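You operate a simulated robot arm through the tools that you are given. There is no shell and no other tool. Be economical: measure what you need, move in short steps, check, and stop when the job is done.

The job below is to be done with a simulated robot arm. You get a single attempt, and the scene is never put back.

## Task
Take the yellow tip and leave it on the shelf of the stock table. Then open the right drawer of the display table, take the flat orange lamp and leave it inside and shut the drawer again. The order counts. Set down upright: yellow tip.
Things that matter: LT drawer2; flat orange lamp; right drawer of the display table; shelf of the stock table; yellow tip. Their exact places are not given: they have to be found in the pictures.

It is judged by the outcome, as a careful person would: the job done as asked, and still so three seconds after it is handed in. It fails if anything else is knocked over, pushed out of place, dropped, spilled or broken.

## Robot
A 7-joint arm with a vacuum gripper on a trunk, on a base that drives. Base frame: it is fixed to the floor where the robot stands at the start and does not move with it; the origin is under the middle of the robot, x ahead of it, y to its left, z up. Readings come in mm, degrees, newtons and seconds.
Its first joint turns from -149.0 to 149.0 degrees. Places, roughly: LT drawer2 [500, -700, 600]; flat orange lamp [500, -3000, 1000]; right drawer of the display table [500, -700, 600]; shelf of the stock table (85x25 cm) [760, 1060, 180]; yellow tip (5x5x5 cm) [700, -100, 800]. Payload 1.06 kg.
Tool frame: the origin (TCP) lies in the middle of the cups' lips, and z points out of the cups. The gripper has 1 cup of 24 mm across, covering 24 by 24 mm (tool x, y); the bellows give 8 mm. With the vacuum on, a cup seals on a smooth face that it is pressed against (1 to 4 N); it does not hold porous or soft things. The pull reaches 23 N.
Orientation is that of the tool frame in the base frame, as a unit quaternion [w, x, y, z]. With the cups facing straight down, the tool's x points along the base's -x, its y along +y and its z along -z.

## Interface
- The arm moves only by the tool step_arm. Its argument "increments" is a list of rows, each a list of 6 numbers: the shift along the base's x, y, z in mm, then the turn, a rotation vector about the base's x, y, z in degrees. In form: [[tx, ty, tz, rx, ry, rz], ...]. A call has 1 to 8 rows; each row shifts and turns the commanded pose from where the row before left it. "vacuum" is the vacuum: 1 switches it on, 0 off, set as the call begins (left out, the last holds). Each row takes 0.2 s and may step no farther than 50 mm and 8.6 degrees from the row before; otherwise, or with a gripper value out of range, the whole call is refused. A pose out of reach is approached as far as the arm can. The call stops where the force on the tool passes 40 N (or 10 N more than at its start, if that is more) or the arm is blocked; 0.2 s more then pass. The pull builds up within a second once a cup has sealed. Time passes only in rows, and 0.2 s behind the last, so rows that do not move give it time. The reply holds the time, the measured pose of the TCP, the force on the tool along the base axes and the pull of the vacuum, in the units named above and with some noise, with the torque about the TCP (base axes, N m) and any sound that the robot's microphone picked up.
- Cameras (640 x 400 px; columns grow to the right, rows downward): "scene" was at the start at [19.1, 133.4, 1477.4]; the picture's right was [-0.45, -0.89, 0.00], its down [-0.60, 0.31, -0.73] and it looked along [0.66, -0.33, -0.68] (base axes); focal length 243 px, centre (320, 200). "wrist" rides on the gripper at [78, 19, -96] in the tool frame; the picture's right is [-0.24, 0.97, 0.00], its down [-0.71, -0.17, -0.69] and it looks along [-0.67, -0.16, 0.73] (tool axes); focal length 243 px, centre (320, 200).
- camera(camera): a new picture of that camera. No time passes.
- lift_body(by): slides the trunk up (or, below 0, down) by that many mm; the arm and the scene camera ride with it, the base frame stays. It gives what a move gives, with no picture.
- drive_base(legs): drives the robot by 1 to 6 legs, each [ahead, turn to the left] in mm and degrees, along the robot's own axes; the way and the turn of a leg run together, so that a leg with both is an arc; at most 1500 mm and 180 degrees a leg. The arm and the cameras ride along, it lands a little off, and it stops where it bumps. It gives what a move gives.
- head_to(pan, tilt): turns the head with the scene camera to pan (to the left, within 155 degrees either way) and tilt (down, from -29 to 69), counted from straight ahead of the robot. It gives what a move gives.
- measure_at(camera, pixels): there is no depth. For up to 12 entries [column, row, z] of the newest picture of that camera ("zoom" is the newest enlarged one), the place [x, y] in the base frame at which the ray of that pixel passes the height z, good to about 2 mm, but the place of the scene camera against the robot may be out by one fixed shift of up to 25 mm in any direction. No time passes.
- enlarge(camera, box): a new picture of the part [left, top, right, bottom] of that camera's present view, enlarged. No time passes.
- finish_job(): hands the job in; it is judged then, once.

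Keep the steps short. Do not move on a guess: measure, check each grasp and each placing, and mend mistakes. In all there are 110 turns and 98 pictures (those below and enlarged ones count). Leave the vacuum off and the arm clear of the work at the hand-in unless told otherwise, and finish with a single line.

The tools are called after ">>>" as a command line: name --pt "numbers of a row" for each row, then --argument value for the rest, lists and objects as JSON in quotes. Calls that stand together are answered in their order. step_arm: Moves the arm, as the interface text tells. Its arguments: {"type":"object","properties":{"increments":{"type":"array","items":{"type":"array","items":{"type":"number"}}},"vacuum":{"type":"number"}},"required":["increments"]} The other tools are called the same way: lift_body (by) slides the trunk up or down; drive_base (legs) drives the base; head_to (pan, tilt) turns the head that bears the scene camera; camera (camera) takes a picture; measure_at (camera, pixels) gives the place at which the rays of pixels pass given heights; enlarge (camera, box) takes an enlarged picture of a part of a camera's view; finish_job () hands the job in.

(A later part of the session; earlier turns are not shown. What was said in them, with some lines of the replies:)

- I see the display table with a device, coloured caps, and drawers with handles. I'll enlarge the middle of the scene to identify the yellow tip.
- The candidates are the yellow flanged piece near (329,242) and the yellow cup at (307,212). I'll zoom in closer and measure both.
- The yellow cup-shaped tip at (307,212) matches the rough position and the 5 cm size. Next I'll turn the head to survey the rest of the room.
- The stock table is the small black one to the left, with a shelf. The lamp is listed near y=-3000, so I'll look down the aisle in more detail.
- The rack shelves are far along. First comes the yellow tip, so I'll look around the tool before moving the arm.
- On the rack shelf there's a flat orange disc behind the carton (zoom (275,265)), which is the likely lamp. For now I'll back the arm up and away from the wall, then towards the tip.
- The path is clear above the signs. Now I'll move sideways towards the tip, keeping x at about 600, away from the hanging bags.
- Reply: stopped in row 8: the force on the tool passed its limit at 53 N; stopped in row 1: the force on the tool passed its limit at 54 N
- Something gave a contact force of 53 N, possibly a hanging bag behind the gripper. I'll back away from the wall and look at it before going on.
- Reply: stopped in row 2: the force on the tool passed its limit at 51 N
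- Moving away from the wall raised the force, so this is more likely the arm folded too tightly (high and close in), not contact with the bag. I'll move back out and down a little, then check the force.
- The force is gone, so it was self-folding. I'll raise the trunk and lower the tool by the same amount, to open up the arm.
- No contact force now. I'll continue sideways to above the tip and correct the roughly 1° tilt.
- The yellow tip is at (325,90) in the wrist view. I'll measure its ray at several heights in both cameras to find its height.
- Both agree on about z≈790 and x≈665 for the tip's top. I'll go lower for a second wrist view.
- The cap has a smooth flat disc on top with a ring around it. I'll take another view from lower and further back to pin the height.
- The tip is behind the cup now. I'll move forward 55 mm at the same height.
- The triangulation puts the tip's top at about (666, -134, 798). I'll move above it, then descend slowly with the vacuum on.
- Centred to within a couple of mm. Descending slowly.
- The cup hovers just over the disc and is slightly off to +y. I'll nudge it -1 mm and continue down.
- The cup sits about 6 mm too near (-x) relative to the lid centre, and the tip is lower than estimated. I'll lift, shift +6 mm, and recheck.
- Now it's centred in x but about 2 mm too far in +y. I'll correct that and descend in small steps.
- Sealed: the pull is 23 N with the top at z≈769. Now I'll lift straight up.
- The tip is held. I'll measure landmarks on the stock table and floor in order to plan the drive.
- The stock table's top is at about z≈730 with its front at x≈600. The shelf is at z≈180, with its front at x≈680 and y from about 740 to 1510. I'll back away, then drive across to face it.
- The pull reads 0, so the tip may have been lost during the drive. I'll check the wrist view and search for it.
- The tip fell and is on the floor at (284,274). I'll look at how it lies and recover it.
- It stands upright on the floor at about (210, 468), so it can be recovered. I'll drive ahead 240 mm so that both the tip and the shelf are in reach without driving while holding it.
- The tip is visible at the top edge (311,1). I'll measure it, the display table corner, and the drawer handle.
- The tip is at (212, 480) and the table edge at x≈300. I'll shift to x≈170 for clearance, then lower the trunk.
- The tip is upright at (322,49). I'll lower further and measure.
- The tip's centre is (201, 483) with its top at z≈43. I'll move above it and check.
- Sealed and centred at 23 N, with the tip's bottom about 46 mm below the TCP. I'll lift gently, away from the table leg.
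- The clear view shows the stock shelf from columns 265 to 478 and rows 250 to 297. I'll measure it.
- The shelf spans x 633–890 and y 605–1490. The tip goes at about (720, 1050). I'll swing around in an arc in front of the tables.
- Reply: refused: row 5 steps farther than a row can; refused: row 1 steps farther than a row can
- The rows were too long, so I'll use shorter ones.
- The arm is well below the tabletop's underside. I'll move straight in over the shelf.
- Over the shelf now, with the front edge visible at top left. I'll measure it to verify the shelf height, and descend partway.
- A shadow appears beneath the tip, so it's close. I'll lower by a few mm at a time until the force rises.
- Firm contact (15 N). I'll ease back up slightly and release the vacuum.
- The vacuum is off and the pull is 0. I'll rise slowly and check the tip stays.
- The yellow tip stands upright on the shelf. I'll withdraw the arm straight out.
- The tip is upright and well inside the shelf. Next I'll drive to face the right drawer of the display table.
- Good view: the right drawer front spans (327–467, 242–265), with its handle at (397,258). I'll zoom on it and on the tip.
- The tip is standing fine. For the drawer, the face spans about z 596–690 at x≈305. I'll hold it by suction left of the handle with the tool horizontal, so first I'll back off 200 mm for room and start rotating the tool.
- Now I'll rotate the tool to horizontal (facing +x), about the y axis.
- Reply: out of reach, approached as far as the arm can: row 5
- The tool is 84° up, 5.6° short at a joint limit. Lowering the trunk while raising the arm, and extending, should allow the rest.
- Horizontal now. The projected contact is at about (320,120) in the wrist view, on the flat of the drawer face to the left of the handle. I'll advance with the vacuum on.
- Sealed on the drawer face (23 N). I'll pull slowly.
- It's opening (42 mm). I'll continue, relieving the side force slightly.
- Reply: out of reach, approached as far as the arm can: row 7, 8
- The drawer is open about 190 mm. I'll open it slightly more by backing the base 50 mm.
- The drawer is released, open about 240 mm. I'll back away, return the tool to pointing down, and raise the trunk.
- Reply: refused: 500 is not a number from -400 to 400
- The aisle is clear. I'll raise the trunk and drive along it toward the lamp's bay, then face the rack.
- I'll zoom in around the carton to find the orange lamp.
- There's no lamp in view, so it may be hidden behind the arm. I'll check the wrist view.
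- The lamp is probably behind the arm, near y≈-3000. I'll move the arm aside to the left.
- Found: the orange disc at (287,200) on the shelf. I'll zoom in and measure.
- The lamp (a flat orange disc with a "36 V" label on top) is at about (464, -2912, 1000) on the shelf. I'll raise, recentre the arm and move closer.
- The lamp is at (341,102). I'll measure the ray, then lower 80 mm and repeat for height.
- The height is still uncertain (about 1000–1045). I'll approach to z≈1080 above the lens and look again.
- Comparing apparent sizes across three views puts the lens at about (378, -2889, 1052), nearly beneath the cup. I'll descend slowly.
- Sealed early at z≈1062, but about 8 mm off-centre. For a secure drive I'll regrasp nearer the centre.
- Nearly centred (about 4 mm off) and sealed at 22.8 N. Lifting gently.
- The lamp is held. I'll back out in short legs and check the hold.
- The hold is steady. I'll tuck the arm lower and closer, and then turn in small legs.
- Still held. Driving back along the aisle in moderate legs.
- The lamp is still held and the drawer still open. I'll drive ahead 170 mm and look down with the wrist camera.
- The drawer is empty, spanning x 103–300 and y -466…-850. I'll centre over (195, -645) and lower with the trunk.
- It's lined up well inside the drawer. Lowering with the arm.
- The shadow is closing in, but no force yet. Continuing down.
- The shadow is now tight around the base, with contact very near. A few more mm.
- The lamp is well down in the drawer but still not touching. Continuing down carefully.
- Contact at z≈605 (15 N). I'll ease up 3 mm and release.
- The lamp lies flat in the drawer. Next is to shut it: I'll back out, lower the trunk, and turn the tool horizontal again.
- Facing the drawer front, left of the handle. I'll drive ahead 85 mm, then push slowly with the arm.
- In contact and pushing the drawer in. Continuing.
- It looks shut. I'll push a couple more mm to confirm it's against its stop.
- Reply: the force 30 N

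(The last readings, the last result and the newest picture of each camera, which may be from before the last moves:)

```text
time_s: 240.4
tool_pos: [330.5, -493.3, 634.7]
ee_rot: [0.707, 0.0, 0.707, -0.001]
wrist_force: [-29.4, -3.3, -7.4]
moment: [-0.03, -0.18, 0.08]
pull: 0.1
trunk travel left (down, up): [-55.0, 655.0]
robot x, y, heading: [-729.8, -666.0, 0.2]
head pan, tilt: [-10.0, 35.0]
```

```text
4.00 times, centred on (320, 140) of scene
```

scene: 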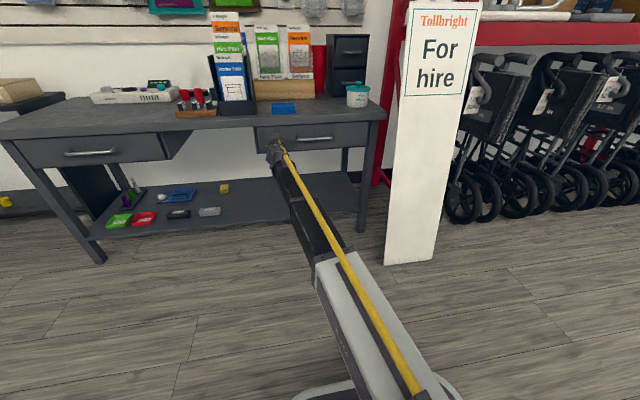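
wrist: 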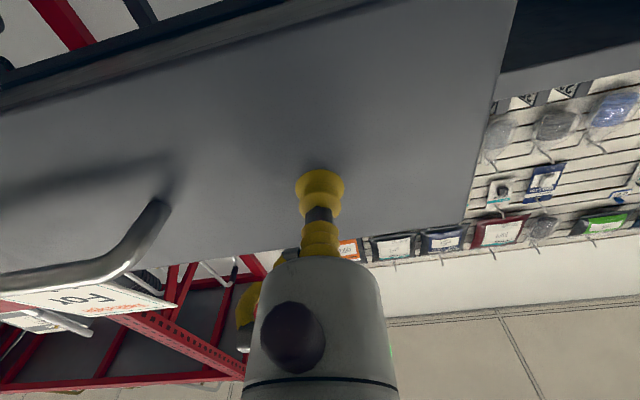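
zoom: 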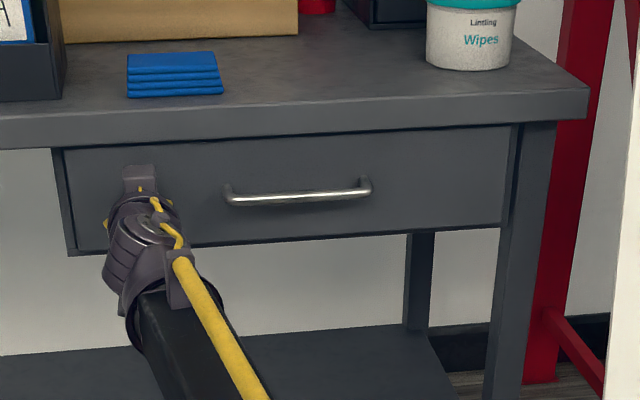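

The force rose to 29 N at the stop, so the drawer is shut. I'll retreat the tool straight back and check everything.

>>> step_arm --pt "-4 0 0 0 0 0" --pt "-10 0 0 0 0 0" --pt "-30 0 0 0 0 0" --pt "-45 0 0 0 0 0" --pt "-45 0 0 0 0 0" --pt "-45 0 0 0 0 0" --vacuum 0

>>> drive_base --legs '[[-100, 0]]'

>>> head_to --pan 15 --tilt 20

>>> camera --camera "scene"

```text
time_s: 241.8
tool_pos: [153.2, -491.2, 634.1]
ee_rot: [0.707, -0.001, 0.707, -0.002]
wrist_force: [-0.2, 0.6, 0.4]
moment: [-0.03, 0.02, 0.01]
pull: 0.1
trunk travel left (down, up): [-55.0, 655.0]
robot x, y, heading: [-730.3, -661.6, 0.3]
head pan, tilt: [-10.0, 35.0]
```

```text
time_s: 242.9
tool_pos: [54.9, -490.9, 635.6]
ee_rot: [0.707, -0.001, 0.707, -0.001]
wrist_force: [0.1, -0.2, 0.4]
moment: [0.01, 0.01, 0.02]
pull: 0.0
trunk travel left (down, up): [-55.0, 655.0]
robot x, y, heading: [-829.1, -664.4, 0.5]
head pan, tilt: [-10.0, 35.0]
```

```text
time_s: 243.8
tool_pos: [55.8, -491.1, 635.6]
ee_rot: [0.707, -0.002, 0.707, -0.001]
wrist_force: [-0.2, 0.4, 0.8]
moment: [0.04, 0.01, 0.0]
pull: 0.1
trunk travel left (down, up): [-55.0, 655.0]
robot x, y, heading: [-829.4, -663.7, 0.4]
head pan, tilt: [15.0, 20.0]
```

```text
5 pictures are left
```

scene: 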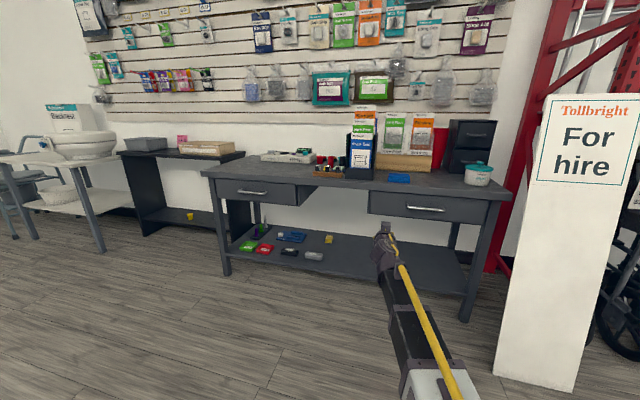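

The drawer is shut, the tip is on the stock shelf at (190,216), and the arm is clear. One last zoom to confirm the tip and drawer.

>>> enlarge --camera "scene" --box '[166, 200, 214, 230]'

>>> enlarge --camera "scene" --box '[340, 160, 520, 260]'

```text
13.33 times, centred on (190, 215) of scene
```

zoom: 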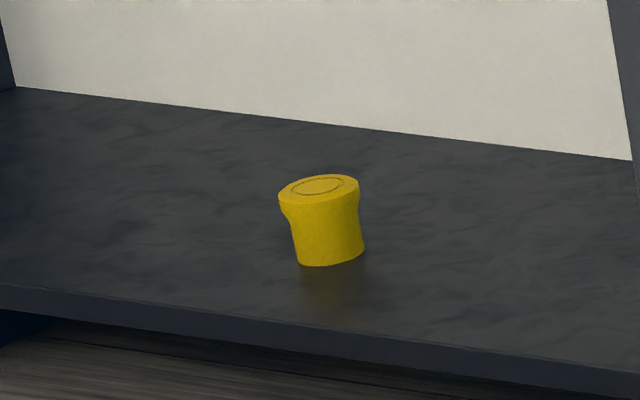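

```text
3.56 times, centred on (430, 210) of scene
```

zoom: 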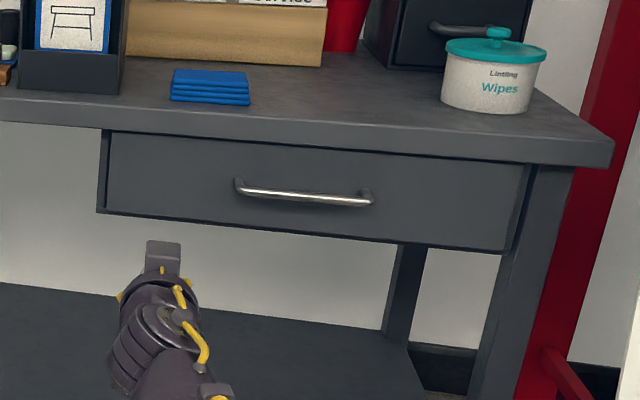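

The tip is upright, the drawer is shut with the lamp inside, the vacuum is off and the arm is clear, so I'm handing in.

>>> finish_job

```text
The job is handed in.
```

The yellow tip is upright on the stock table's shelf and the flat orange lamp is in the display table's right drawer, now shut; the tip fell to the floor once during a drive, landed upright, and I picked it up and placed it.
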